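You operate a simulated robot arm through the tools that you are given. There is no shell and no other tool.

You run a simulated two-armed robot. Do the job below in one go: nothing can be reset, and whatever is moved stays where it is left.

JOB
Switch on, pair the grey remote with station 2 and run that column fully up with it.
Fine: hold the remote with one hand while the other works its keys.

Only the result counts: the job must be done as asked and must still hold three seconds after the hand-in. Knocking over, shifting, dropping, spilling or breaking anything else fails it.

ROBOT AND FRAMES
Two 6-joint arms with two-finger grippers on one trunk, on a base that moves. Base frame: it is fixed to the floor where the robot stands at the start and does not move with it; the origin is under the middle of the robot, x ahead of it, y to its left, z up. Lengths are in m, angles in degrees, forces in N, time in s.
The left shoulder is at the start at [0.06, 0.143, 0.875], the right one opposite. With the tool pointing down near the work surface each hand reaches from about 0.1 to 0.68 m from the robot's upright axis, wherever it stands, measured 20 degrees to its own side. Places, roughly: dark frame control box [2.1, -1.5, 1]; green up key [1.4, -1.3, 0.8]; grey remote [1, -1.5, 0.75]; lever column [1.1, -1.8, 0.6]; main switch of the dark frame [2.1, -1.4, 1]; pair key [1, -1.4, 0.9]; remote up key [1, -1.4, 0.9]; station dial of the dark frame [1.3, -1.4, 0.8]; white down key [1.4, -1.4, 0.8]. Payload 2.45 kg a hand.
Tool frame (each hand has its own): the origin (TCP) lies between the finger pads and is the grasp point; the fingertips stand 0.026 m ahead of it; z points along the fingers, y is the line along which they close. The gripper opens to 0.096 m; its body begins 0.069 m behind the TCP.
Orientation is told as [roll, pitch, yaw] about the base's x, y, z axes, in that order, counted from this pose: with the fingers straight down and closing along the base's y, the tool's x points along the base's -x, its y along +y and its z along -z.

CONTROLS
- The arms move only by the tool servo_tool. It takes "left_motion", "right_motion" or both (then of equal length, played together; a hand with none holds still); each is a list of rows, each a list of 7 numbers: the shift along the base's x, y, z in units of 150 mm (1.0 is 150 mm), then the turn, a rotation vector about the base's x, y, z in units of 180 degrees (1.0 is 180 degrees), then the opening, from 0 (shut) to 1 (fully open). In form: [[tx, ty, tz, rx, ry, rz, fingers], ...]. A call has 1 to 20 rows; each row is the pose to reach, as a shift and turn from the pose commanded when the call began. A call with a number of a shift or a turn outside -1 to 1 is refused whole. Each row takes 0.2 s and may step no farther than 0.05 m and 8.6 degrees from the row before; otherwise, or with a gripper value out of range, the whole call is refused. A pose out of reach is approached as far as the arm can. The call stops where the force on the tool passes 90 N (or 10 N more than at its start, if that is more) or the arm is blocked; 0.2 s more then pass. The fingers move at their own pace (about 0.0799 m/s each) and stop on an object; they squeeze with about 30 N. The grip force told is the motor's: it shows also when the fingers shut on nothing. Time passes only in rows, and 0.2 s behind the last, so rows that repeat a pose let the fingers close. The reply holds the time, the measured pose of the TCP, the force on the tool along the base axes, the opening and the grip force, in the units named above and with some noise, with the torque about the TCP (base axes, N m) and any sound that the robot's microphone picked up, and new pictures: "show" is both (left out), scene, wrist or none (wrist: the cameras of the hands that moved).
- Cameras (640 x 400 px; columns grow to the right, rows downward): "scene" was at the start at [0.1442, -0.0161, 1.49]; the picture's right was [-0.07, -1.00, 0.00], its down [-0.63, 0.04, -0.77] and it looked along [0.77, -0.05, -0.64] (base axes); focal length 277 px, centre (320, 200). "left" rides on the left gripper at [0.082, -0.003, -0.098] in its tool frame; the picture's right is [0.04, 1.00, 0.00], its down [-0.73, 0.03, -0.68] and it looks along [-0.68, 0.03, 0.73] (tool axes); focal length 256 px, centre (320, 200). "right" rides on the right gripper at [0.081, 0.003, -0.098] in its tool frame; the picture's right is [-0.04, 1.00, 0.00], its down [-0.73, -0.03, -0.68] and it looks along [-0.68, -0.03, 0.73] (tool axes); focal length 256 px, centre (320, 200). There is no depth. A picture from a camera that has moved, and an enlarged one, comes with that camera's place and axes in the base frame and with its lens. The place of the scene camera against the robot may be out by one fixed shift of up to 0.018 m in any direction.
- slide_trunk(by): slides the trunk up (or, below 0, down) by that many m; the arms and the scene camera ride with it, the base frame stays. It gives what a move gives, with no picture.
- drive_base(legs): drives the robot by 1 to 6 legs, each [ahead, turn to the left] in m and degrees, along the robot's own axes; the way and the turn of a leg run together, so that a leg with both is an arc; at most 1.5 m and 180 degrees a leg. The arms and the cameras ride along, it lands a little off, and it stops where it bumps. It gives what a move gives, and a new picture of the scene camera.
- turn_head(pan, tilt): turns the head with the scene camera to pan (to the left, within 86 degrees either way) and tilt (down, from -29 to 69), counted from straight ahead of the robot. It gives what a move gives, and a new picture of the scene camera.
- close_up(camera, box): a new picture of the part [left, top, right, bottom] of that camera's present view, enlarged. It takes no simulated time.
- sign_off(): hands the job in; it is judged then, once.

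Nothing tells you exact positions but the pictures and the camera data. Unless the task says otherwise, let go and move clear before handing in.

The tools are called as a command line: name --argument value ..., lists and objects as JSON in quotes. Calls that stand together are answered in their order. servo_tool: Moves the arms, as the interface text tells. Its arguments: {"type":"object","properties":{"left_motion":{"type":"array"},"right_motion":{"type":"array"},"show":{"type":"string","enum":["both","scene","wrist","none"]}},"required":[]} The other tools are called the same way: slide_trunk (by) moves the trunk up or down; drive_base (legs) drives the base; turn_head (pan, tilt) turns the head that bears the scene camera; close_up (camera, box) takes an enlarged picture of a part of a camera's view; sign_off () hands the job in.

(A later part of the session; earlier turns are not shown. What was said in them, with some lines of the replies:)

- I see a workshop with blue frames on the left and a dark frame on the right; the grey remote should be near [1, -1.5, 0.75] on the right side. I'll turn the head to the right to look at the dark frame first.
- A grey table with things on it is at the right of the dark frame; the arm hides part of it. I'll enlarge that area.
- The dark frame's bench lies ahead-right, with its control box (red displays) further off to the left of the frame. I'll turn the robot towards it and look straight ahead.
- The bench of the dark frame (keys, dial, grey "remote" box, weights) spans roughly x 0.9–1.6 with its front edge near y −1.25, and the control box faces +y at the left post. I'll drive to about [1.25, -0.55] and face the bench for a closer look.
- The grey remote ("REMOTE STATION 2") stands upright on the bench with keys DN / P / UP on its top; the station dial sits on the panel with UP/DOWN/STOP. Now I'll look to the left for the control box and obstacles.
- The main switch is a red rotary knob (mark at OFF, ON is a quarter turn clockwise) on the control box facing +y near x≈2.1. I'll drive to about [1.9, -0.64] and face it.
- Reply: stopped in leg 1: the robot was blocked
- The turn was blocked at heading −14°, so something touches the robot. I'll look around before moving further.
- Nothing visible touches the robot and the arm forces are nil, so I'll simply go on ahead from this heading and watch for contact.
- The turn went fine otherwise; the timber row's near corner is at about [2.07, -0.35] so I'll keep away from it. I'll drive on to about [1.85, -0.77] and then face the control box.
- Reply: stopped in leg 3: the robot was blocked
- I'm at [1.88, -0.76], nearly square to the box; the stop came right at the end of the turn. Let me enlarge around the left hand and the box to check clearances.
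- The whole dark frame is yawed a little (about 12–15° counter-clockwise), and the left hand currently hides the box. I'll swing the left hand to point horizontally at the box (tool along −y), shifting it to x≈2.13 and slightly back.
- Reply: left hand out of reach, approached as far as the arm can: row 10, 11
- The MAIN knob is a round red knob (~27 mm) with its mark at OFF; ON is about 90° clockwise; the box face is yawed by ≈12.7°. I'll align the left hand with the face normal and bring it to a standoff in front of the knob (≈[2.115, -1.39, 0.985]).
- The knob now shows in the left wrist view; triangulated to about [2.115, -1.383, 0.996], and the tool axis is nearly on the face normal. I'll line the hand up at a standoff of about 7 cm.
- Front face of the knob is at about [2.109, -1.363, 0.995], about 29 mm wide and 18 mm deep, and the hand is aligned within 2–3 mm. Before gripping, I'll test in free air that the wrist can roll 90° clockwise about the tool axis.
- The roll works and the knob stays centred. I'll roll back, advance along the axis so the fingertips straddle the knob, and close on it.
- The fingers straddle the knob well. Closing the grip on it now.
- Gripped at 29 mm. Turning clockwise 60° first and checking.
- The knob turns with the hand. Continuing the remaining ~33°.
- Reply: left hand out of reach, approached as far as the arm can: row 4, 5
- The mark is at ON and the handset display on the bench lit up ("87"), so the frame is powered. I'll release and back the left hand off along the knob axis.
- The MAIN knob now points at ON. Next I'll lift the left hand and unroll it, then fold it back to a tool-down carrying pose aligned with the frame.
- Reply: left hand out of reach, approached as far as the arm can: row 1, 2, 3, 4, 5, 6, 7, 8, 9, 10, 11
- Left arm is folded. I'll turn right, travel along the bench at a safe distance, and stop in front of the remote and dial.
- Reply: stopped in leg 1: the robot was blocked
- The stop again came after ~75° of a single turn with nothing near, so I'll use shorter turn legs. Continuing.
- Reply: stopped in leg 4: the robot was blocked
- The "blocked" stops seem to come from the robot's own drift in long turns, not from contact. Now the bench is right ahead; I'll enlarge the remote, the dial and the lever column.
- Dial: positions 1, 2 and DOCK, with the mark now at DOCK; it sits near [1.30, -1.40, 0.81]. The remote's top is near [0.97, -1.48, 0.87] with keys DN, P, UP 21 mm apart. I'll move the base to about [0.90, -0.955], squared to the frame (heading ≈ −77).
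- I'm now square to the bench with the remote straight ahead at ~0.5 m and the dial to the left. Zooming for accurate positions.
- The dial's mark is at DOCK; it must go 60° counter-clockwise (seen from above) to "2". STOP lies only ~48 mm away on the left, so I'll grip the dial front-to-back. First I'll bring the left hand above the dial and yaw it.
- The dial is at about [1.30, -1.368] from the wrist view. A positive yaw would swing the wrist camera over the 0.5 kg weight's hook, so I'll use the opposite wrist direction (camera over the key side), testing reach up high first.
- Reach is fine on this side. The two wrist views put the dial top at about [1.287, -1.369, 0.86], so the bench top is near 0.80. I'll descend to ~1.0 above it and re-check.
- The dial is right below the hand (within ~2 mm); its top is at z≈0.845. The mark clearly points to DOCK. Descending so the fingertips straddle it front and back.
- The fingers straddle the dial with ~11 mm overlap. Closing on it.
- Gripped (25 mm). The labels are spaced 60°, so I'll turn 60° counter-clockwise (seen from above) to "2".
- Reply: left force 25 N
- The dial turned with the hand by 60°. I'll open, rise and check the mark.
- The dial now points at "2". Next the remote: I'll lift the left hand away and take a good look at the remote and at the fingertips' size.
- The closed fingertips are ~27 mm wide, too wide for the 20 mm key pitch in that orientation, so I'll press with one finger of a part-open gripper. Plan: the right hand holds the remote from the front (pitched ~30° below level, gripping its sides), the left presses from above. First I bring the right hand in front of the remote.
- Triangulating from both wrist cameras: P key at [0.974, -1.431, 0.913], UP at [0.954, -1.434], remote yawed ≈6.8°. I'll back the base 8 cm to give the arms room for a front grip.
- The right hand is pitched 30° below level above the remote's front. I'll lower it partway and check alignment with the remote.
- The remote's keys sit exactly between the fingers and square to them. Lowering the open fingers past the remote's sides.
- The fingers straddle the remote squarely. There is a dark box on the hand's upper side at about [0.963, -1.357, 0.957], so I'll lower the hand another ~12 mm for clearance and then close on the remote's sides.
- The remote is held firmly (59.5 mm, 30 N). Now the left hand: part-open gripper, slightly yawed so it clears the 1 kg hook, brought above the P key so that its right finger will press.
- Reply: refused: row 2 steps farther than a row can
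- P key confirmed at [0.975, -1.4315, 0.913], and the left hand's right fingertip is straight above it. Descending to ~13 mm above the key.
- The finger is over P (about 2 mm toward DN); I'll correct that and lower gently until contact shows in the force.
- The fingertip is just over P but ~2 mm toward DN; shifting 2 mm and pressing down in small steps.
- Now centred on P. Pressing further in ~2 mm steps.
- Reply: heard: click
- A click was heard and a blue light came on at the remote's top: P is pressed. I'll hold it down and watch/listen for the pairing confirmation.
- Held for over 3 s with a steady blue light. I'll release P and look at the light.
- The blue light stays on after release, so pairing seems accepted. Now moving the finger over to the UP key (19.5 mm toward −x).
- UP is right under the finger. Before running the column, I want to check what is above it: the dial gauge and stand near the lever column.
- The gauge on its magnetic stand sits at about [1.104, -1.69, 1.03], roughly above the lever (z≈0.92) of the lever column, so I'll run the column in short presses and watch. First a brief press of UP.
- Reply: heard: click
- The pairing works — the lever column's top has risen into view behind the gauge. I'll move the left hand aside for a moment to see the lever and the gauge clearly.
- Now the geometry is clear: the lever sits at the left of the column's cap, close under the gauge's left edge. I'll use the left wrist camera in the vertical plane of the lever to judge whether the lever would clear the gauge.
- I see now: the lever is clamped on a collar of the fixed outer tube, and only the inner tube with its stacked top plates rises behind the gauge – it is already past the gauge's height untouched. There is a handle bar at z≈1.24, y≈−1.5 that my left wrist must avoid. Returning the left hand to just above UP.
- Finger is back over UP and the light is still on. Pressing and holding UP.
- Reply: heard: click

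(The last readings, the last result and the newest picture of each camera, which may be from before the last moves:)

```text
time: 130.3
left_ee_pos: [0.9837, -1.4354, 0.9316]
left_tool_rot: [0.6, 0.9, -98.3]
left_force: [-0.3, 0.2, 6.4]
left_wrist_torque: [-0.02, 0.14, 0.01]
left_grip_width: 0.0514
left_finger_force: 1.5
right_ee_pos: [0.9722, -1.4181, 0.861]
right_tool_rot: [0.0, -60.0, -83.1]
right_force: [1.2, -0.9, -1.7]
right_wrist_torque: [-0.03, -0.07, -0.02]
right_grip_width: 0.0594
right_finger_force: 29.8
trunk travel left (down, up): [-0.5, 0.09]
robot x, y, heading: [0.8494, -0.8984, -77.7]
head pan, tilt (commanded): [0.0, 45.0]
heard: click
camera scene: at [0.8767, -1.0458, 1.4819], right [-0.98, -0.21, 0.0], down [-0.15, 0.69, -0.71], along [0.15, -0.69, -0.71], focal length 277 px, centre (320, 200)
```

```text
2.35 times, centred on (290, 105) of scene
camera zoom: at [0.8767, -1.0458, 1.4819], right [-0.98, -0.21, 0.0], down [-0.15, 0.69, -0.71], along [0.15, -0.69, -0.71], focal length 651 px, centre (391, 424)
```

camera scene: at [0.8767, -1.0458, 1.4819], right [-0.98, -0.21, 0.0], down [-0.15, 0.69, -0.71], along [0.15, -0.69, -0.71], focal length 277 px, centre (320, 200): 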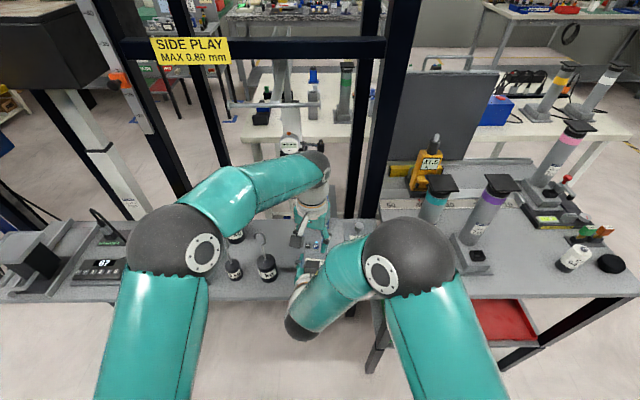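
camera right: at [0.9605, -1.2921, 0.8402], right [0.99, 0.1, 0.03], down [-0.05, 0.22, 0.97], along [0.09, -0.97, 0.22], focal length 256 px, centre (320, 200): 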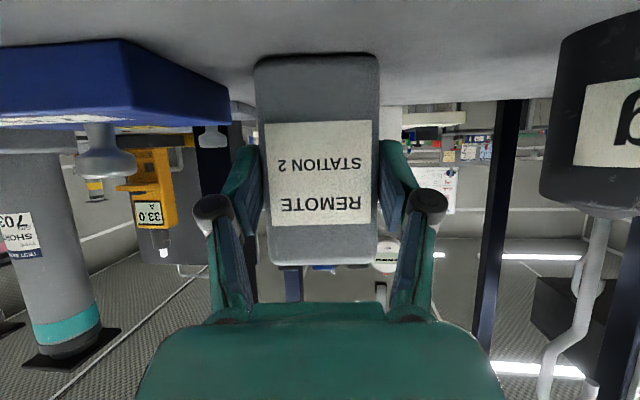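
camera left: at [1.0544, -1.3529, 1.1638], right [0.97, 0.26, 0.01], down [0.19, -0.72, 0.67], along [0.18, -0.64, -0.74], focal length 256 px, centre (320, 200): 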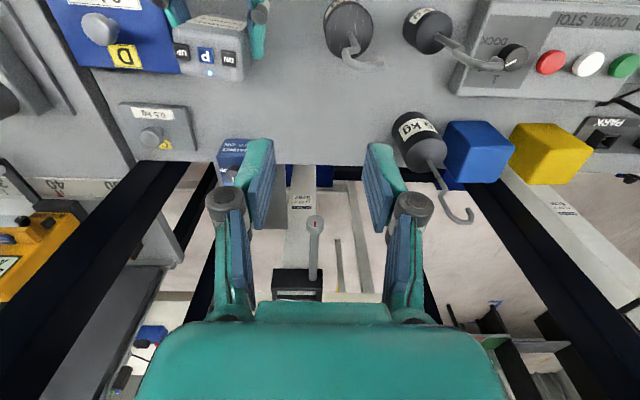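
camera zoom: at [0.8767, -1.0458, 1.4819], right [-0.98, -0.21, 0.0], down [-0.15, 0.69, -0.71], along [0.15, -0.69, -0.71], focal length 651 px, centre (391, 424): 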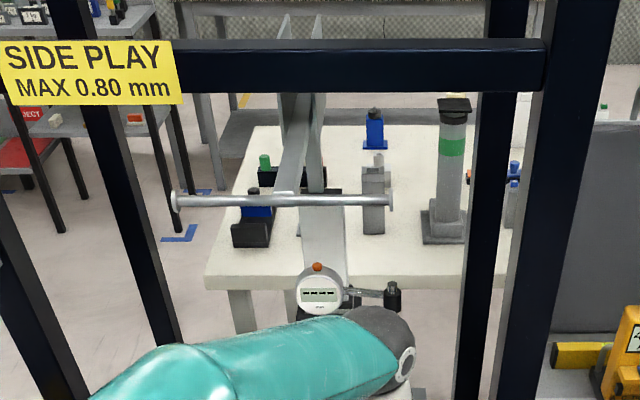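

The column is rising. Let me look closely at what lies above its top (handle bar and slanted arms) before continuing.

close_up --camera "scene" --box '[220, 50, 340, 160]'

```text
3.64 times, centred on (280, 105) of scene
camera zoom: at [0.8767, -1.0458, 1.4819], right [-0.98, -0.21, 0.0], down [-0.15, 0.69, -0.71], along [0.15, -0.69, -0.71], focal length 1007 px, centre (466, 546)
```

zoom: 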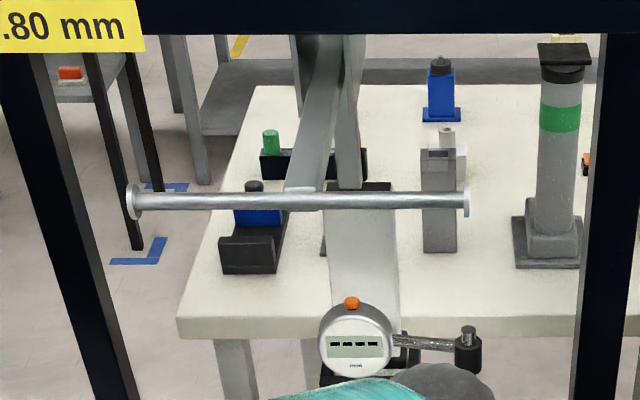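

The column top is at about z≈1.11, and a horizontal T-arm at z≈1.24 runs straight back at the column's own line, so I'll release UP now and inspect that before going on.

servo_tool --left_motion '[[0, 0, 0.06, 0, 0, 0, 0.52], [0, 0, 0.1, 0, 0, 0, 0.52]]' --show "none"

turn_head --pan -5 --tilt 22

close_up --camera "scene" --box '[190, 100, 430, 270]'

```text
time: 130.9
left_ee_pos: [0.9818, -1.4356, 0.9461]
left_tool_rot: [0.6, 0.9, -98.5]
left_force: [-0.2, -0.4, 0.1]
left_wrist_torque: [-0.03, 0.01, 0.04]
left_grip_width: 0.0499
left_finger_force: 0.1
right_ee_pos: [0.9716, -1.4188, 0.8605]
right_tool_rot: [-0.1, -60.0, -83.0]
right_force: [0.4, 1.0, -0.9]
right_wrist_torque: [0.06, -0.01, 0.02]
right_grip_width: 0.0595
right_finger_force: 29.5
trunk travel left (down, up): [-0.5, 0.09]
robot x, y, heading: [0.8489, -0.8959, -78.1]
head pan, tilt (commanded): [0.0, 45.0]
```

```text
time: 131.7
left_ee_pos: [0.9828, -1.4358, 0.9469]
left_tool_rot: [0.5, 0.8, -98.3]
left_force: [-0.4, -0.1, 0.5]
left_wrist_torque: [-0.02, 0.0, 0.02]
left_grip_width: 0.0501
left_finger_force: 0.0
right_ee_pos: [0.9718, -1.4181, 0.8602]
right_tool_rot: [-0.1, -59.9, -83.2]
right_force: [0.2, 1.1, 0.0]
right_wrist_torque: [0.06, 0.03, -0.02]
right_grip_width: 0.0592
right_finger_force: 30.0
trunk travel left (down, up): [-0.5, 0.09]
robot x, y, heading: [0.8491, -0.8955, -78.1]
head pan, tilt (commanded): [-5.0, 22.0]
camera scene: at [0.8711, -1.0585, 1.5172], right [-0.99, -0.12, 0.0], down [-0.05, 0.37, -0.93], along [0.11, -0.92, -0.38], focal length 277 px, centre (320, 200)
```

scene: 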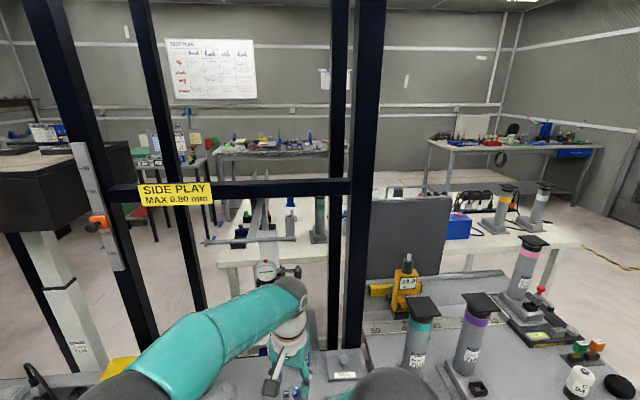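

```text
2.35 times, centred on (310, 185) of scene
camera zoom: at [0.8711, -1.0585, 1.5172], right [-0.99, -0.12, 0.0], down [-0.05, 0.37, -0.93], along [0.11, -0.92, -0.38], focal length 651 px, centre (344, 235)
```

zoom: 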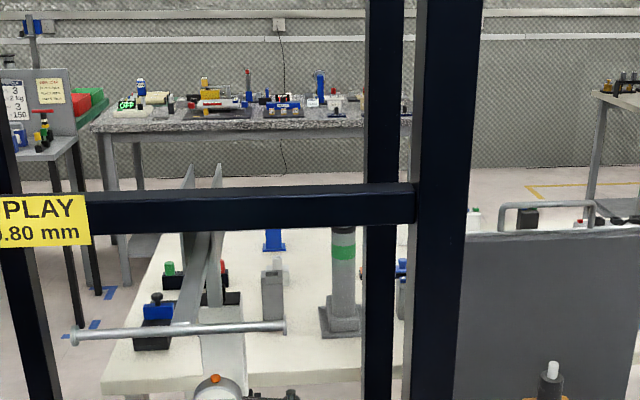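

close_up --camera "scene" --box '[200, 160, 320, 260]'

close_up --camera "scene" --box '[235, 190, 295, 250]'

```text
4.00 times, centred on (260, 210) of scene
camera zoom: at [0.8711, -1.0585, 1.5172], right [-0.99, -0.12, 0.0], down [-0.05, 0.37, -0.93], along [0.11, -0.92, -0.38], focal length 1107 px, centre (560, 160)
```

zoom: 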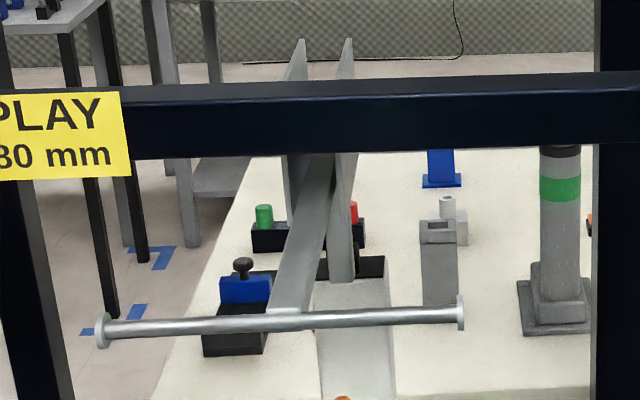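

```text
6.67 times, centred on (265, 220) of scene
camera zoom: at [0.8711, -1.0585, 1.5172], right [-0.99, -0.12, 0.0], down [-0.05, 0.37, -0.93], along [0.11, -0.92, -0.38], focal length 1845 px, centre (687, 67)
```

zoom: 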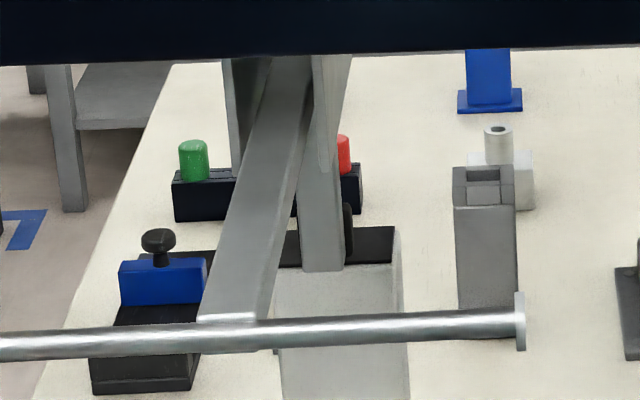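

close_up --camera "scene" --box '[252, 205, 282, 235]'

close_up --camera "scene" --box '[240, 160, 300, 210]'

```text
13.33 times, centred on (267, 220) of scene
camera zoom: at [0.8711, -1.0585, 1.5172], right [-0.99, -0.12, 0.0], down [-0.05, 0.37, -0.93], along [0.11, -0.92, -0.38], focal length 3691 px, centre (1027, -67)
```

zoom: 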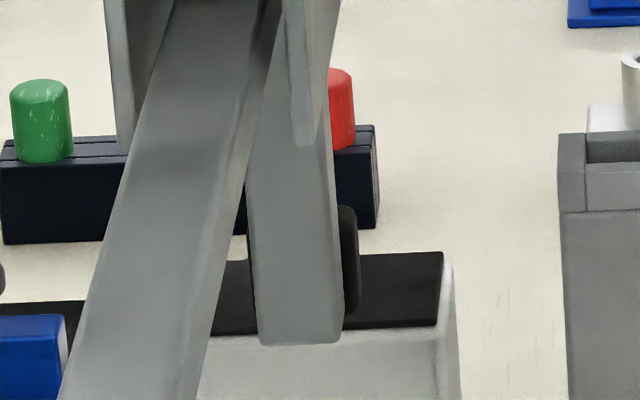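

```text
8.00 times, centred on (270, 185) of scene
camera zoom: at [0.8711, -1.0585, 1.5172], right [-0.99, -0.12, 0.0], down [-0.05, 0.37, -0.93], along [0.11, -0.92, -0.38], focal length 2214 px, centre (720, 320)
```

zoom: 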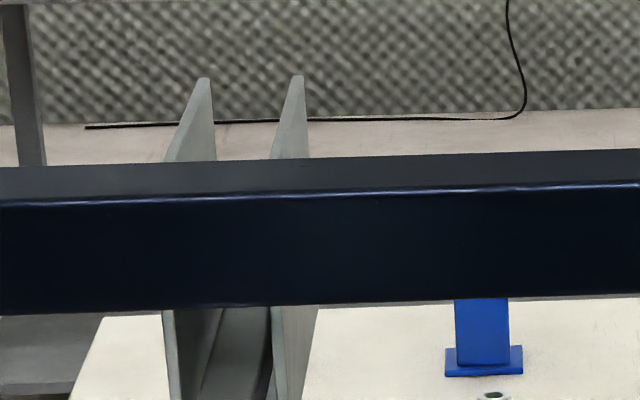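

Now I understand the rig: a T-handled bell-crank lever hangs in front of the column line with a rubber pad facing the column (side-play test); the column top (z≈1.12) passes behind it. I'll continue in short presses and watch that lever.

servo_tool --left_motion '[[0, 0, -0.07, 0, 0, 0, 0.52], [0, 0, -0.1, 0, 0, 0, 0.52], [0, 0, 0, 0, 0, 0, 0.52]]' --show "none"

close_up --camera "scene" --box '[235, 180, 295, 240]'

```text
time: 132.5
left_ee_pos: [0.9843, -1.4357, 0.9453]
left_tool_rot: [0.5, 0.9, -98.3]
left_force: [0.3, -0.7, 0.1]
left_wrist_torque: [-0.02, 0.02, 0.01]
left_grip_width: 0.05
left_finger_force: 0.0
right_ee_pos: [0.9714, -1.4183, 0.86]
right_tool_rot: [0.0, -60.0, -83.0]
right_force: [0.0, 1.3, 1.4]
right_wrist_torque: [0.06, -0.03, 0.03]
right_grip_width: 0.0594
right_finger_force: 29.8
trunk travel left (down, up): [-0.5, 0.09]
robot x, y, heading: [0.8466, -0.8967, -78.0]
head pan, tilt (commanded): [-5.0, 22.0]
heard: click
```

```text
6.67 times, centred on (265, 210) of scene
camera zoom: at [0.8711, -1.0584, 1.5172], right [-0.99, -0.12, 0.0], down [-0.05, 0.37, -0.93], along [0.11, -0.92, -0.38], focal length 1845 px, centre (687, 133)
```

zoom: 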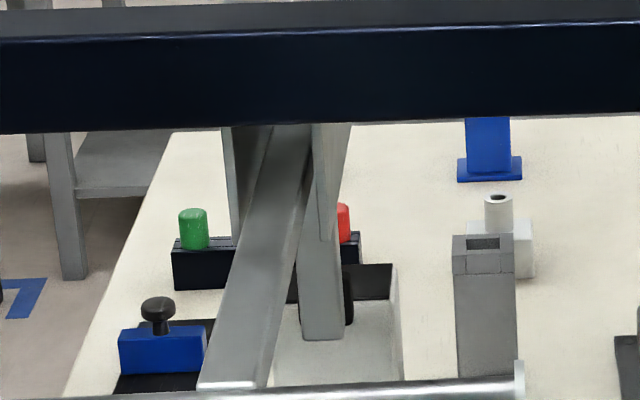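

The column rose another ~16 mm behind the hanging link with no contact. Holding UP longer now.

servo_tool --left_motion '[[0, 0, -0.07, 0, 0, 0, 0.52], [0, 0, -0.1, 0, 0, 0, 0.52], [0, 0, -0.1, 0, 0, 0, 0.52], [0, 0, -0.1, 0, 0, 0, 0.52], [0, 0, -0.1, 0, 0, 0, 0.52]]' --show "none"

close_up --camera "scene" --box '[220, 150, 310, 240]'

```text
time: 133.7
left_ee_pos: [0.9843, -1.4362, 0.9305]
left_tool_rot: [0.6, 0.9, -98.2]
left_force: [-0.6, -1.7, 5.6]
left_wrist_torque: [-0.03, 0.14, 0.06]
left_grip_width: 0.0514
left_finger_force: 0.6
right_ee_pos: [0.9724, -1.4178, 0.8603]
right_tool_rot: [-0.1, -60.0, -83.2]
right_force: [0.8, 0.0, 0.6]
right_wrist_torque: [-0.06, -0.04, -0.01]
right_grip_width: 0.0596
right_finger_force: 29.8
trunk travel left (down, up): [-0.5, 0.09]
robot x, y, heading: [0.8486, -0.8949, -78.2]
head pan, tilt (commanded): [-5.0, 22.0]
heard: click
```

```text
4.44 times, centred on (265, 195) of scene
camera zoom: at [0.8711, -1.0584, 1.5173], right [-0.99, -0.12, 0.0], down [-0.05, 0.37, -0.93], along [0.11, -0.92, -0.38], focal length 1230 px, centre (564, 222)
```

zoom: 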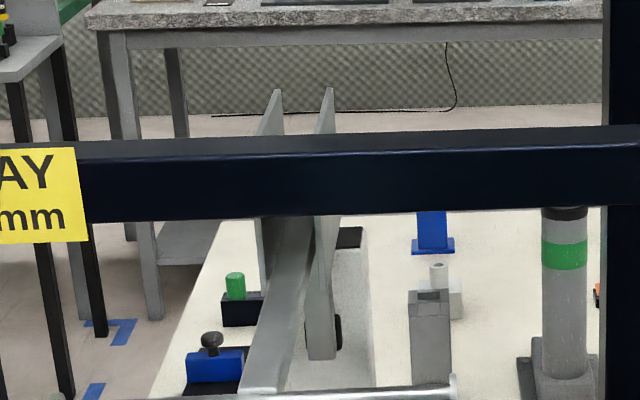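

servo_tool --left_motion '[[0, 0, 0, 0, 0, 0, 0.52], [0, 0, 0, 0, 0, 0, 0.52], [0, 0, 0, 0, 0, 0, 0.52], [0, 0, 0, 0, 0, 0, 0.52]]' --show "none"

close_up --camera "scene" --box '[220, 120, 310, 240]'

```text
time: 134.7
left_ee_pos: [0.9844, -1.4352, 0.931]
left_tool_rot: [0.5, 0.8, -98.2]
left_force: [-0.7, -0.2, 6.2]
left_wrist_torque: [-0.01, 0.16, 0.03]
left_grip_width: 0.0516
left_finger_force: 1.6
right_ee_pos: [0.9727, -1.4166, 0.861]
right_tool_rot: [-0.1, -59.9, -83.1]
right_force: [0.9, -0.2, 1.3]
right_wrist_torque: [0.05, -0.03, -0.01]
right_grip_width: 0.0593
right_finger_force: 30.2
trunk travel left (down, up): [-0.5, 0.09]
robot x, y, heading: [0.846, -0.8959, -77.9]
head pan, tilt (commanded): [-5.0, 22.0]
```

```text
3.33 times, centred on (265, 180) of scene
camera zoom: at [0.8711, -1.0583, 1.5173], right [-0.99, -0.12, 0.0], down [-0.05, 0.37, -0.93], along [0.11, -0.92, -0.38], focal length 923 px, centre (503, 267)
```

zoom: 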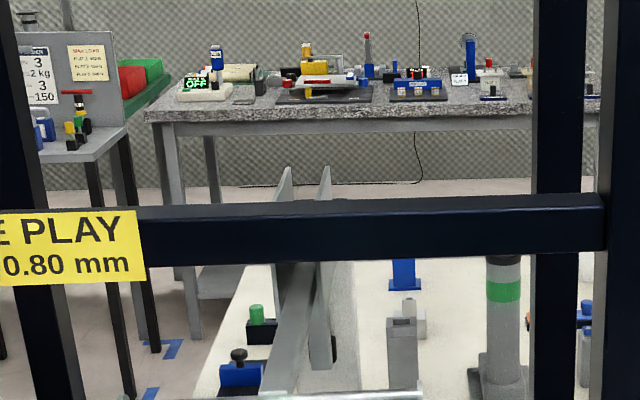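

servo_tool --left_motion '[[0, 0, 0, 0, 0, 0, 0.52], [0, 0, 0, 0, 0, 0, 0.52], [0, 0, 0, 0, 0, 0, 0.52], [0, 0, 0, 0, 0, 0, 0.52], [0, 0, 0, 0, 0, 0, 0.52], [0, 0, 0, 0, 0, 0, 0.52]]' --show "none"

close_up --camera "scene" --box '[220, 120, 310, 240]'

```text
time: 136.1
left_ee_pos: [0.9833, -1.4363, 0.9314]
left_tool_rot: [0.6, 0.8, -98.2]
left_force: [-0.7, 0.0, 4.8]
left_wrist_torque: [-0.02, 0.2, -0.02]
left_grip_width: 0.0512
left_finger_force: 1.2
right_ee_pos: [0.9707, -1.4188, 0.8612]
right_tool_rot: [0.0, -60.0, -83.1]
right_force: [0.8, -0.1, -1.0]
right_wrist_torque: [0.11, -0.06, -0.01]
right_grip_width: 0.0592
right_finger_force: 30.1
trunk travel left (down, up): [-0.5, 0.09]
robot x, y, heading: [0.849, -0.8953, -78.0]
head pan, tilt (commanded): [-5.0, 22.0]
```

```text
3.33 times, centred on (265, 180) of scene
camera zoom: at [0.8711, -1.0583, 1.5173], right [-0.99, -0.12, 0.0], down [-0.05, 0.37, -0.93], along [0.11, -0.92, -0.38], focal length 923 px, centre (503, 267)
```

zoom: 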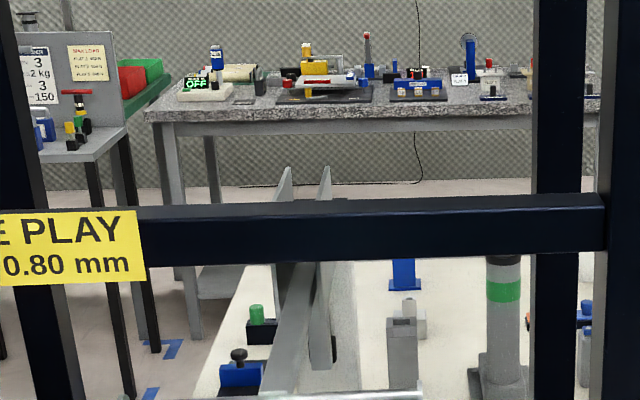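

servo_tool --left_motion '[[0, 0, 0, 0, 0, 0, 0.52], [0, 0, 0, 0, 0, 0, 0.52], [0, 0, 0, 0, 0, 0, 0.52], [0, 0, 0, 0, 0, 0, 0.52], [0, 0, 0, 0, 0, 0, 0.52], [0, 0, 0, 0, 0, 0, 0.52], [0, 0, 0, 0, 0, 0, 0.52], [0, 0, 0, 0, 0, 0, 0.52]]' --show "none"

close_up --camera "scene" --box '[235, 155, 295, 215]'

close_up --camera "scene" --box '[200, 150, 360, 330]'

```text
time: 137.9
left_ee_pos: [0.9846, -1.4366, 0.9315]
left_tool_rot: [0.6, 0.9, -98.3]
left_force: [0.1, 0.6, 5.5]
left_wrist_torque: [-0.02, 0.14, 0.02]
left_grip_width: 0.0515
left_finger_force: 0.8
right_ee_pos: [0.9712, -1.4187, 0.8606]
right_tool_rot: [-0.1, -60.0, -83.1]
right_force: [0.5, 1.0, -1.2]
right_wrist_torque: [0.07, 0.0, 0.01]
right_grip_width: 0.0597
right_finger_force: 30.1
trunk travel left (down, up): [-0.5, 0.09]
robot x, y, heading: [0.8485, -0.8991, -78.1]
head pan, tilt (commanded): [-5.0, 22.0]
```

```text
6.67 times, centred on (265, 185) of scene
camera zoom: at [0.8711, -1.0583, 1.5173], right [-0.99, -0.12, 0.0], down [-0.05, 0.37, -0.93], along [0.11, -0.92, -0.38], focal length 1845 px, centre (687, 300)
```

zoom: 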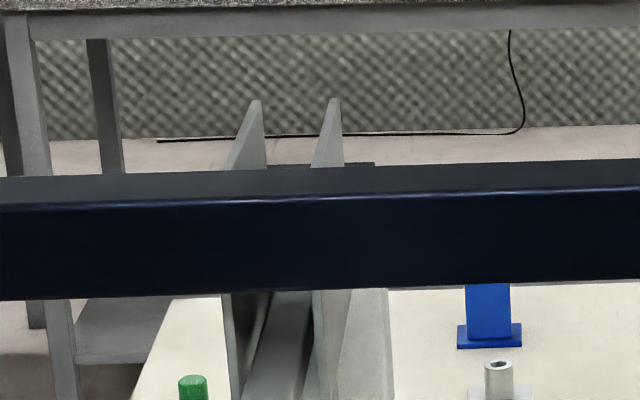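

```text
2.22 times, centred on (280, 240) of scene
camera zoom: at [0.8711, -1.0583, 1.5173], right [-0.99, -0.12, 0.0], down [-0.05, 0.37, -0.93], along [0.11, -0.92, -0.38], focal length 615 px, centre (409, 111)
```

zoom: 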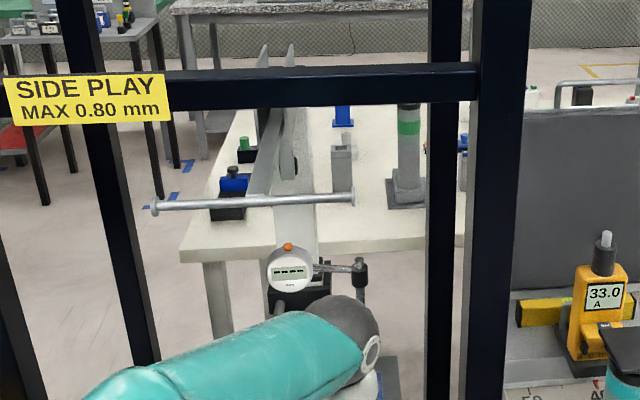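

The black top plate just peeks above the crossbar (z≈1.27). Continuing to hold to see whether it still moves.

servo_tool --left_motion '[[0, 0, 0, 0, 0, 0, 0.52], [0, 0, 0, 0, 0, 0, 0.52], [0, 0, 0, 0, 0, 0, 0.52], [0, 0, 0, 0, 0, 0, 0.52], [0, 0, 0, 0, 0, 0, 0.52], [0, 0, 0, 0, 0, 0, 0.52], [0, 0, 0, 0, 0, 0, 0.52], [0, 0, 0, 0, 0, 0, 0.52], [0, 0, 0, 0, 0, 0, 0.52], [0, 0, 0, 0, 0, 0, 0.52]]' --show "none"

close_up --camera "scene" --box '[235, 155, 295, 215]'

close_up --camera "scene" --box '[250, 165, 290, 190]'

```text
time: 140.1
left_ee_pos: [0.9844, -1.4359, 0.9321]
left_tool_rot: [0.6, 0.8, -98.4]
left_force: [-1.2, 0.0, 5.2]
left_wrist_torque: [-0.02, 0.13, 0.0]
left_grip_width: 0.0512
left_finger_force: 0.6
right_ee_pos: [0.9718, -1.4168, 0.8613]
right_tool_rot: [-0.1, -60.1, -83.1]
right_force: [0.0, -0.5, -1.0]
right_wrist_torque: [0.05, -0.02, 0.0]
right_grip_width: 0.0595
right_finger_force: 30.0
trunk travel left (down, up): [-0.5, 0.09]
robot x, y, heading: [0.8485, -0.8968, -78.0]
head pan, tilt (commanded): [-5.0, 22.0]
```

```text
6.67 times, centred on (265, 185) of scene
camera zoom: at [0.8711, -1.0583, 1.5173], right [-0.99, -0.12, 0.0], down [-0.05, 0.37, -0.93], along [0.11, -0.92, -0.38], focal length 1845 px, centre (687, 300)
```

zoom: 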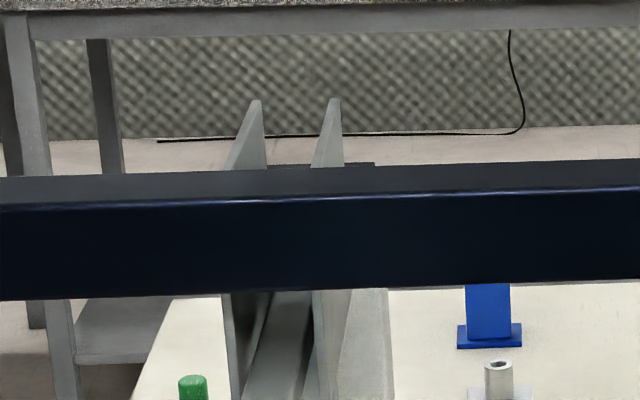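

```text
16.00 times, centred on (270, 178) of scene
camera zoom: at [0.8711, -1.0583, 1.5173], right [-0.99, -0.12, 0.0], down [-0.05, 0.37, -0.93], along [0.11, -0.92, -0.38], focal length 4429 px, centre (1120, 560)
```

zoom: 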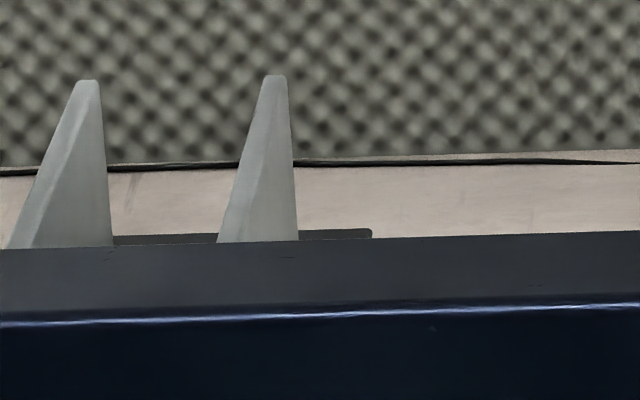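

The top edge hasn't moved during the last 2 s with UP still pressed, so it appears to be at its end of travel. To be sure, I'll release and press UP once more and compare.

servo_tool --left_motion '[[0, 0, 0.06, 0, 0, 0, 0.52], [0, 0, 0.1, 0, 0, 0, 0.52], [0, 0, 0.1, 0, 0, 0, 0.52], [0, 0, 0.04, 0, 0, 0, 0.52], [0, 0, -0.005, 0, 0, 0, 0.52], [0, 0, -0.005, 0, 0, 0, 0.52], [0, 0, -0.005, 0, 0, 0, 0.52], [0, 0, -0.005, 0, 0, 0, 0.52], [0, 0, -0.005, 0, 0, 0, 0.52], [0, 0, -0.005, 0, 0, 0, 0.52], [0, 0, -0.005, 0, 0, 0, 0.52], [0, 0, -0.005, 0, 0, 0, 0.52], [0, 0, -0.005, 0, 0, 0, 0.52], [0, 0, -0.005, 0, 0, 0, 0.52]]' --show "none"

close_up --camera "scene" --box '[250, 165, 290, 190]'

close_up --camera "scene" --box '[230, 180, 310, 290]'

```text
time: 143.1
left_ee_pos: [0.9843, -1.4353, 0.9302]
left_tool_rot: [0.6, 0.8, -98.3]
left_force: [-0.5, -0.2, 6.1]
left_wrist_torque: [0.0, 0.22, 0.01]
left_grip_width: 0.0518
left_finger_force: 1.1
right_ee_pos: [0.9719, -1.418, 0.8609]
right_tool_rot: [-0.1, -60.0, -83.0]
right_force: [0.8, -0.9, 0.8]
right_wrist_torque: [-0.05, -0.02, -0.02]
right_grip_width: 0.0595
right_finger_force: 29.2
trunk travel left (down, up): [-0.5, 0.09]
robot x, y, heading: [0.8513, -0.8975, -78.1]
head pan, tilt (commanded): [-5.0, 22.0]
heard: click
```

```text
16.00 times, centred on (270, 178) of scene
camera zoom: at [0.8711, -1.0583, 1.5173], right [-0.99, -0.12, 0.0], down [-0.05, 0.37, -0.93], along [0.11, -0.92, -0.38], focal length 4429 px, centre (1120, 560)
```

zoom: 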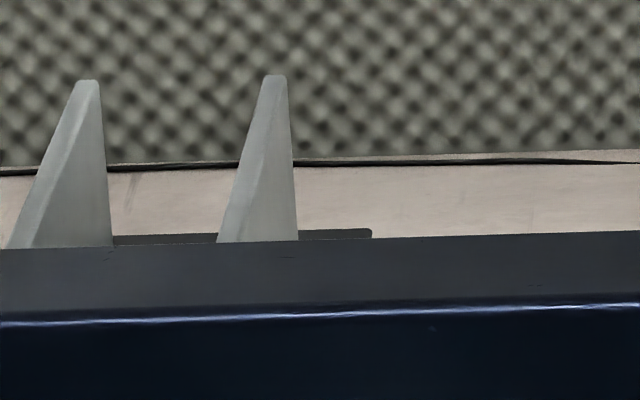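

```text
3.64 times, centred on (270, 235) of scene
camera zoom: at [0.8711, -1.0583, 1.5173], right [-0.99, -0.12, 0.0], down [-0.05, 0.37, -0.93], along [0.11, -0.92, -0.38], focal length 1007 px, centre (502, 73)
```

zoom: 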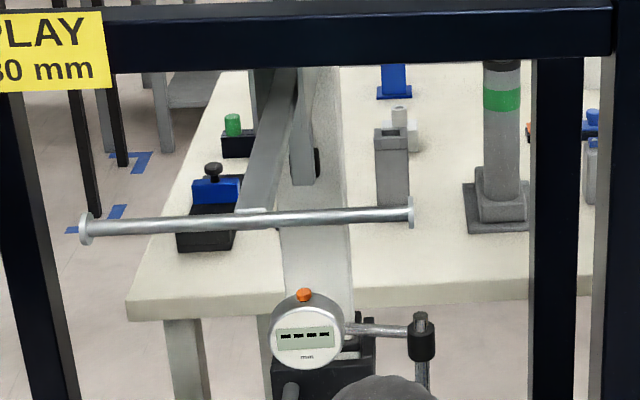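

The column stays at the same height on a second press: it is fully up, and the gauge and lever are undisturbed. Now I'll release UP and withdraw the left hand the same way as before.

servo_tool --left_motion '[[0, 0, 0.06, 0, 0, 0, 0.52], [0, 0, 0.2, 0, 0, 0, 0.52], [0.0, 0.05, 0.4, 0, 0, 0, 0.52], [0.2, 0.2, 0.6, 0, 0, 0, 0.52], [0.45, 0.35, 0.7, 0, 0, 0, 0.52], [0.7, 0.5, 0.8, 0, 0, 0, 0.52], [0.95, 0.65, 0.8, 0, 0, 0, 0.52], [1.0, 0.9, 0.8, 0, 0, 0, 0.52]]' --show "none"

turn_head --pan 0 --tilt 45

close_up --camera "scene" --box '[240, 200, 380, 300]'

```text
time: 144.9
left_ee_pos: [1.1335, -1.2989, 1.0501]
left_tool_rot: [0.6, 0.8, -98.4]
left_force: [1.2, 0.0, -0.4]
left_wrist_torque: [0.0, 0.01, 0.0]
left_grip_width: 0.0496
left_finger_force: 0.1
right_ee_pos: [0.9719, -1.418, 0.8605]
right_tool_rot: [-0.2, -59.9, -83.1]
right_force: [0.8, 0.0, -0.5]
right_wrist_torque: [0.04, 0.03, -0.04]
right_grip_width: 0.0594
right_finger_force: 30.5
trunk travel left (down, up): [-0.5, 0.09]
robot x, y, heading: [0.8505, -0.8959, -77.7]
head pan, tilt (commanded): [-5.0, 22.0]
```

```text
time: 145.8
left_ee_pos: [1.1328, -1.3001, 1.0495]
left_tool_rot: [0.6, 0.8, -98.3]
left_force: [0.0, 0.6, 1.3]
left_wrist_torque: [0.0, -0.01, -0.02]
left_grip_width: 0.0501
left_finger_force: 0.1
right_ee_pos: [0.9715, -1.4187, 0.8601]
right_tool_rot: [-0.1, -60.1, -83.2]
right_force: [0.9, 1.3, 0.8]
right_wrist_torque: [0.0, -0.02, 0.01]
right_grip_width: 0.0595
right_finger_force: 30.1
trunk travel left (down, up): [-0.5, 0.09]
robot x, y, heading: [0.8464, -0.8952, -78.0]
head pan, tilt (commanded): [0.0, 45.0]
camera scene: at [0.8767, -1.0457, 1.4819], right [-0.98, -0.21, 0.0], down [-0.15, 0.69, -0.71], along [0.15, -0.69, -0.71], focal length 277 px, centre (320, 200)
```

scene: 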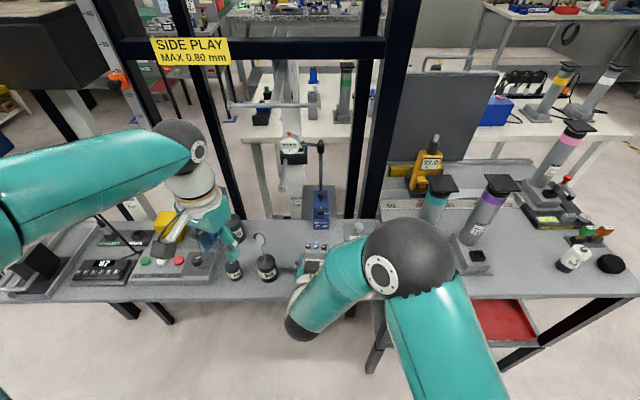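

```text
4.00 times, centred on (310, 250) of scene
camera zoom: at [0.8767, -1.0457, 1.4819], right [-0.98, -0.21, 0.0], down [-0.15, 0.69, -0.71], along [0.15, -0.69, -0.71], focal length 1107 px, centre (360, 0)
```

zoom: 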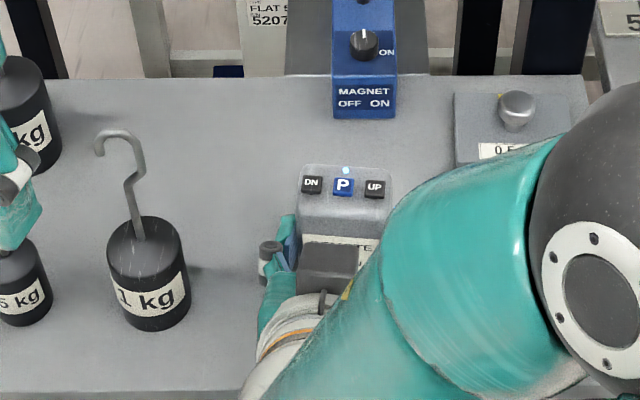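

The remote's light is still on and it stands true. Now the right hand opens, waits, then rises straight up off the remote.

servo_tool --right_motion '[[0, 0, 0, 0, 0, 0, 0.7], [0, 0, 0, 0, 0, 0, 0.85], [0, 0, 0, 0, 0, 0, 0.85], [0, 0, 0, 0, 0, 0, 0.85]]' --show "wrist"

```text
time: 146.8
left_ee_pos: [1.1338, -1.2992, 1.0513]
left_tool_rot: [0.6, 0.8, -98.4]
left_force: [0.5, -0.4, 0.2]
left_wrist_torque: [0.02, -0.04, -0.02]
left_grip_width: 0.0497
left_finger_force: 0.1
right_ee_pos: [0.9716, -1.418, 0.8612]
right_tool_rot: [-0.2, -60.1, -83.1]
right_force: [0.1, -0.1, 0.0]
right_wrist_torque: [0.01, -0.03, -0.01]
right_grip_width: 0.0819
right_finger_force: 0.1
trunk travel left (down, up): [-0.5, 0.09]
robot x, y, heading: [0.8475, -0.8953, -77.8]
head pan, tilt (commanded): [0.0, 45.0]
camera right: at [0.9606, -1.2921, 0.8402], right [0.99, 0.1, 0.03], down [-0.05, 0.22, 0.97], along [0.09, -0.97, 0.22], focal length 256 px, centre (320, 200)
```

right: 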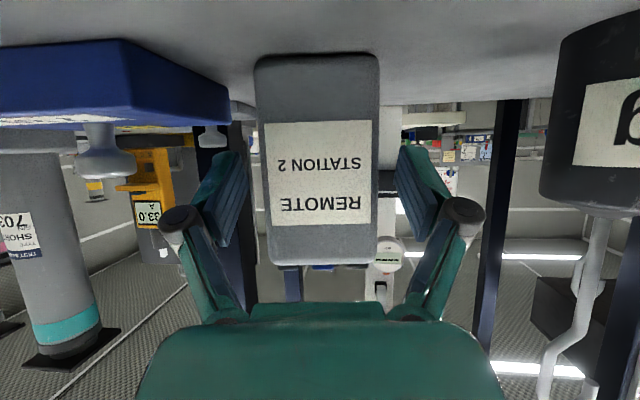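

servo_tool --right_motion '[[0, 0, 0.12, 0, 0, 0, 0.85], [0, 0, 0.3, 0, 0, 0, 0.85], [0, 0, 0.5, 0, 0, 0, 0.85], [0, 0, 0.7, 0, 0, 0, 0.85], [0, 0.0, 0.9, 0, 0, 0, 0.85], [0, 0.1, 1.0, 0, 0, 0, 0.85]]' --left_motion '[[0, 0.0, 0.1, 0, 0, 0, 0.52], [0.1, 0.05, 0.25, 0, 0, 0, 0.52], [0.25, 0.1, 0.4, 0, 0, 0, 0.52], [0.4, 0.15, 0.5, 0, 0, 0, 0.52], [0.5, 0.2, 0.5, 0, 0, 0, 0.52], [0.6, 0.2, 0.5, 0, 0, 0, 0.52]]'

close_up --camera "scene" --box '[220, 190, 400, 310]'

```text
time: 148.2
left_ee_pos: [1.225, -1.2694, 1.1268]
left_tool_rot: [0.6, 0.8, -98.5]
left_force: [-1.4, 0.0, 0.2]
left_wrist_torque: [-0.03, -0.03, 0.01]
left_grip_width: 0.0499
left_finger_force: 0.1
right_ee_pos: [0.9732, -1.4006, 1.0103]
right_tool_rot: [-0.1, -59.9, -83.0]
right_force: [0.9, -0.1, -0.4]
right_wrist_torque: [-0.03, -0.05, -0.02]
right_grip_width: 0.0817
right_finger_force: 0.1
trunk travel left (down, up): [-0.5, 0.09]
robot x, y, heading: [0.8525, -0.8943, -78.0]
head pan, tilt (commanded): [0.0, 45.0]
camera scene: at [0.8769, -1.0451, 1.4819], right [-0.98, -0.21, 0.0], down [-0.15, 0.69, -0.71], along [0.15, -0.69, -0.71], focal length 277 px, centre (320, 200)
camera right: at [0.9618, -1.275, 0.9905], right [0.99, 0.1, 0.03], down [-0.05, 0.22, 0.98], along [0.09, -0.97, 0.22], focal length 256 px, centre (320, 200)
camera left: at [1.2322, -1.1884, 1.2247], right [0.99, -0.11, 0.01], down [-0.09, -0.74, 0.67], along [-0.06, -0.67, -0.74], focal length 256 px, centre (320, 200)
```

scene: 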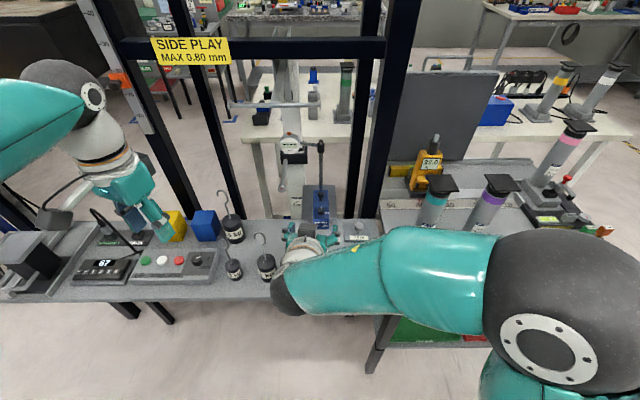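
right: 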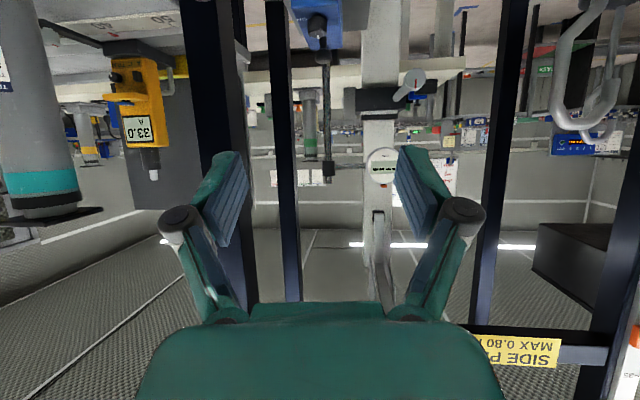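
left: 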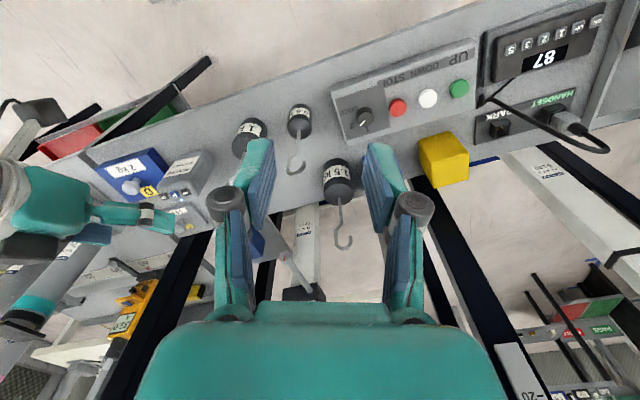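

```text
3.33 times, centred on (310, 250) of scene
camera zoom: at [0.8769, -1.0451, 1.4819], right [-0.98, -0.21, 0.0], down [-0.15, 0.69, -0.71], along [0.15, -0.69, -0.71], focal length 923 px, centre (353, 33)
```

zoom: 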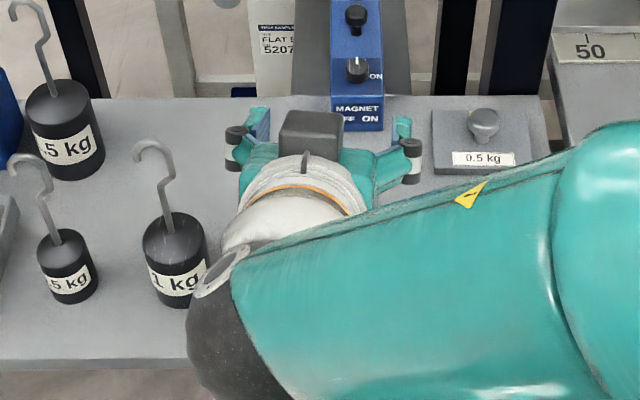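

The remote stands where it was. I'll fold the right hand back (reverse of the approach) and then back the robot off a little to view the result.

servo_tool --right_motion '[[0, 0.1, 0.2, 0, 0, 0, 0.85], [-0.02, 0.2, 0.3, 0.0414, 0.0049, 0, 0.85], [-0.05, 0.25, 0.4, 0.0828, 0.0098, 0, 0.85], [-0.07, 0.3, 0.45, 0.1241, 0.0147, 0, 0.85], [-0.09, 0.35, 0.5, 0.1655, 0.0196, 0, 0.85], [-0.11, 0.4, 0.55, 0.2069, 0.0245, 0, 0.85], [-0.13, 0.45, 0.6, 0.2483, 0.0294, 0, 0.85], [-0.15, 0.5, 0.65, 0.2896, 0.0343, 0, 0.85], [-0.18, 0.5, 0.65, 0.331, 0.0393, 0, 0.85], [-0.18, 0.5, 0.65, 0.331, 0.0393, 0, 0.85]]' --show "scene"

drive_base --legs '[[-0.2, 0]]'

```text
time: 150.4
left_ee_pos: [1.2239, -1.2696, 1.1261]
left_tool_rot: [0.5, 0.8, -98.3]
left_force: [0.8, -0.6, 0.2]
left_wrist_torque: [-0.02, -0.01, -0.02]
left_grip_width: 0.05
left_finger_force: 0.0
right_ee_pos: [0.9442, -1.3252, 1.1075]
right_tool_rot: [0.0, 0.0, -83.3]
right_force: [0.4, -0.1, -0.4]
right_wrist_torque: [-0.02, 0.01, -0.02]
right_grip_width: 0.0815
right_finger_force: 0.1
trunk travel left (down, up): [-0.5, 0.09]
robot x, y, heading: [0.8494, -0.8974, -78.0]
head pan, tilt (commanded): [0.0, 45.0]
camera scene: at [0.8766, -1.045, 1.482], right [-0.98, -0.21, 0.0], down [-0.15, 0.69, -0.71], along [0.15, -0.69, -0.71], focal length 277 px, centre (320, 200)
```

scene: 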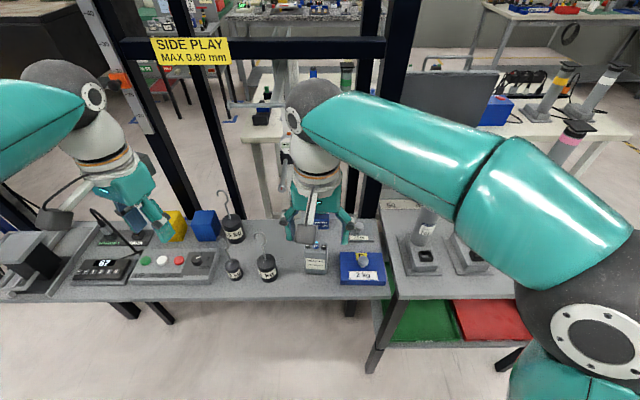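

```text
time: 152.0
left_ee_pos: [1.1845, -1.0703, 1.1266]
left_tool_rot: [0.6, 0.7, -98.2]
left_force: [-1.1, 0.4, 0.8]
left_wrist_torque: [-0.06, -0.03, 0.01]
left_grip_width: 0.0502
left_finger_force: 0.0
right_ee_pos: [0.9048, -1.1286, 1.1082]
right_tool_rot: [0.0, -0.1, -82.9]
right_force: [-0.8, 0.6, 0.8]
right_wrist_torque: [-0.04, 0.01, 0.01]
right_grip_width: 0.0818
right_finger_force: 0.1
trunk travel left (down, up): [-0.5, 0.09]
robot x, y, heading: [0.8065, -0.6979, -78.0]
head pan, tilt (commanded): [0.0, 45.0]
camera scene: at [0.8351, -0.848, 1.4821], right [-0.98, -0.21, 0.0], down [-0.15, 0.69, -0.71], along [0.15, -0.69, -0.71], focal length 277 px, centre (320, 200)
```

scene: 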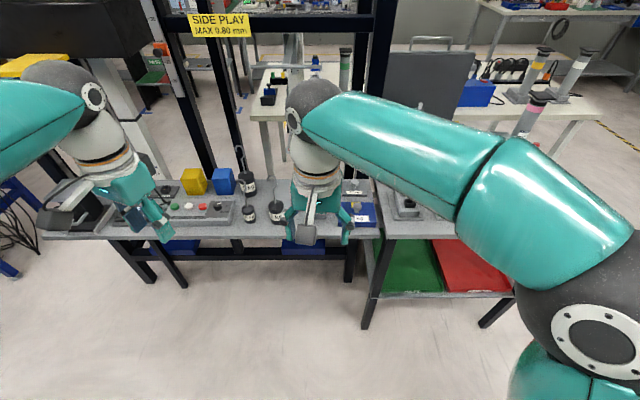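

servo_tool --right_motion '[[-0.2, 0.05, 0.1, 0, 0, 0, 0.85], [-0.45, 0.1, 0.2, 0, 0, 0, 0.85], [-0.7, 0.15, 0.3, 0, 0, 0, 0.85], [-0.95, 0.2, 0.3, 0, 0, 0, 0.85], [-1.0, 0.2, 0.3, 0, 0, 0, 0.85]]' --show "none"

turn_head --pan 0 --tilt 28

close_up --camera "scene" --box '[220, 120, 400, 320]'

close_up --camera "scene" --box '[130, 230, 290, 330]'

```text
time: 153.2
left_ee_pos: [1.1845, -1.0731, 1.1247]
left_tool_rot: [0.7, 0.8, -98.1]
left_force: [0.0, -0.7, -0.2]
left_wrist_torque: [-0.01, 0.03, 0.03]
left_grip_width: 0.0501
left_finger_force: 0.2
right_ee_pos: [0.7546, -1.101, 1.1529]
right_tool_rot: [0.0, 0.1, -82.9]
right_force: [-0.8, -0.2, -0.7]
right_wrist_torque: [0.0, -0.03, 0.01]
right_grip_width: 0.0817
right_finger_force: 0.0
trunk travel left (down, up): [-0.5, 0.09]
robot x, y, heading: [0.807, -0.7014, -77.8]
head pan, tilt (commanded): [0.0, 45.0]
```

```text
time: 154.0
left_ee_pos: [1.1842, -1.0728, 1.1265]
left_tool_rot: [0.7, 0.8, -98.1]
left_force: [0.7, 0.3, 0.3]
left_wrist_torque: [0.01, 0.0, 0.02]
left_grip_width: 0.0499
left_finger_force: 0.1
right_ee_pos: [0.753, -1.1009, 1.1532]
right_tool_rot: [0.0, -0.1, -82.9]
right_force: [0.0, 0.5, 0.1]
right_wrist_torque: [0.02, 0.01, -0.01]
right_grip_width: 0.0813
right_finger_force: 0.1
trunk travel left (down, up): [-0.5, 0.09]
robot x, y, heading: [0.807, -0.7058, -77.5]
head pan, tilt (commanded): [0.0, 28.0]
camera scene: at [0.8376, -0.8594, 1.5076], right [-0.98, -0.21, 0.0], down [-0.1, 0.46, -0.88], along [0.19, -0.86, -0.47], focal length 277 px, centre (320, 200)
```

scene: 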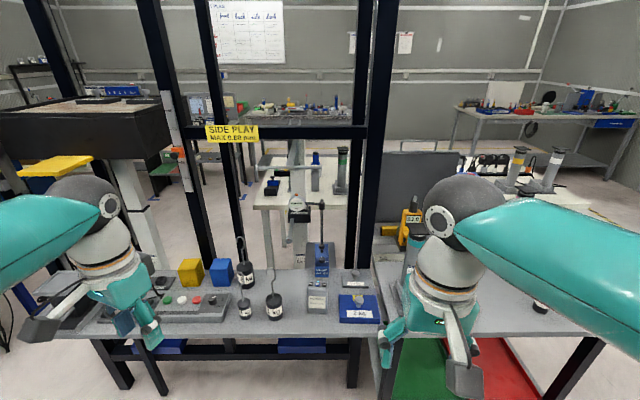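

```text
2.00 times, centred on (310, 220) of scene
camera zoom: at [0.8376, -0.8594, 1.5076], right [-0.98, -0.21, 0.0], down [-0.1, 0.46, -0.88], along [0.19, -0.86, -0.47], focal length 554 px, centre (340, 160)
```

zoom: 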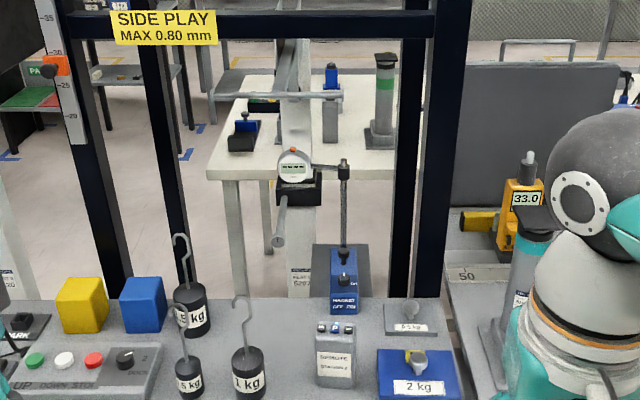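

```text
4.00 times, centred on (210, 280) of scene
camera zoom: at [0.8376, -0.8594, 1.5076], right [-0.98, -0.21, 0.0], down [-0.1, 0.46, -0.88], along [0.19, -0.86, -0.47], focal length 1107 px, centre (760, -120)
```

zoom: 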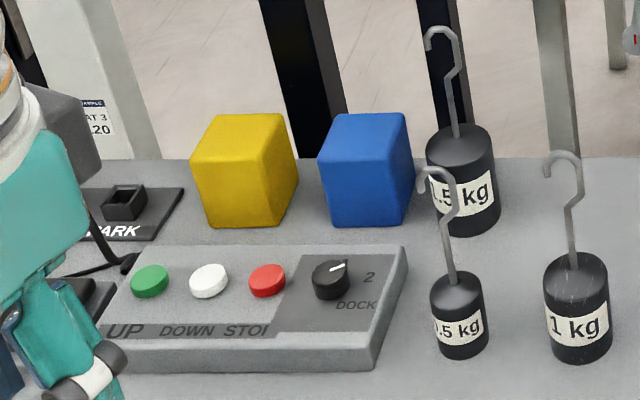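

Everything stands as before; dial at 2, remote upright with its light, column extended. One last close look at the column top and the remote.

close_up --camera "scene" --box '[265, 100, 335, 160]'

close_up --camera "scene" --box '[280, 260, 400, 330]'

```text
6.67 times, centred on (300, 130) of scene
camera zoom: at [0.8376, -0.8594, 1.5076], right [-0.98, -0.21, 0.0], down [-0.1, 0.46, -0.88], along [0.19, -0.86, -0.47], focal length 1845 px, centre (453, 667)
```

zoom: 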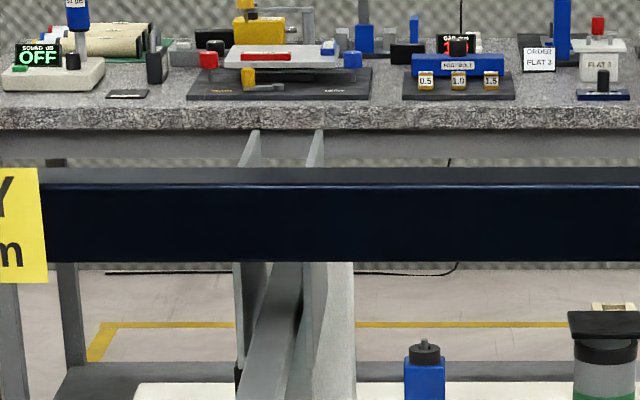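

```text
5.33 times, centred on (340, 295) of scene
camera zoom: at [0.8376, -0.8594, 1.5076], right [-0.98, -0.21, 0.0], down [-0.1, 0.46, -0.88], along [0.19, -0.86, -0.47], focal length 1476 px, centre (213, -307)
```

zoom: 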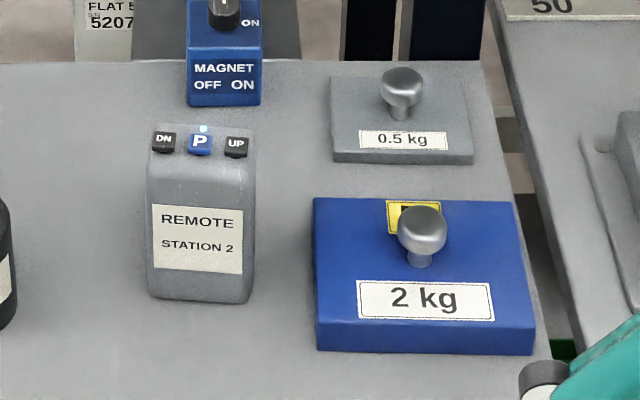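

The main switch is on. The dial is at 2, the remote is paired with its light steady, and the lever column is at the top of its travel. Both hands are clear and nothing else has moved, so I'm handing in.

sign_off

```text
The job is handed in.
```

I finished the job and handed it in; I have not seen the verdict.

- **Power:** The MAIN knob on the dark frame's control box is turned to ON.
- **Station dial:** It was at DOCK; I turned it to 2.
- **Pairing:** With the right hand holding the remote, I held its P key for about 3 seconds. Its blue light came on and stayed on.
- **Column:** I ran the lever column up with the remote's UP key until it stopped moving. A second press moved it no further, so I take it as fully up. I judged this by eye, because no display gave its height.

When I pulled back, the remote stood upright where it had been. The dial gauge, the T-handled lever and the weights looked undisturbed. The base drive reported "blocked" four times during turns. I saw no contact and put it down to the base drifting, but I could not confirm that.
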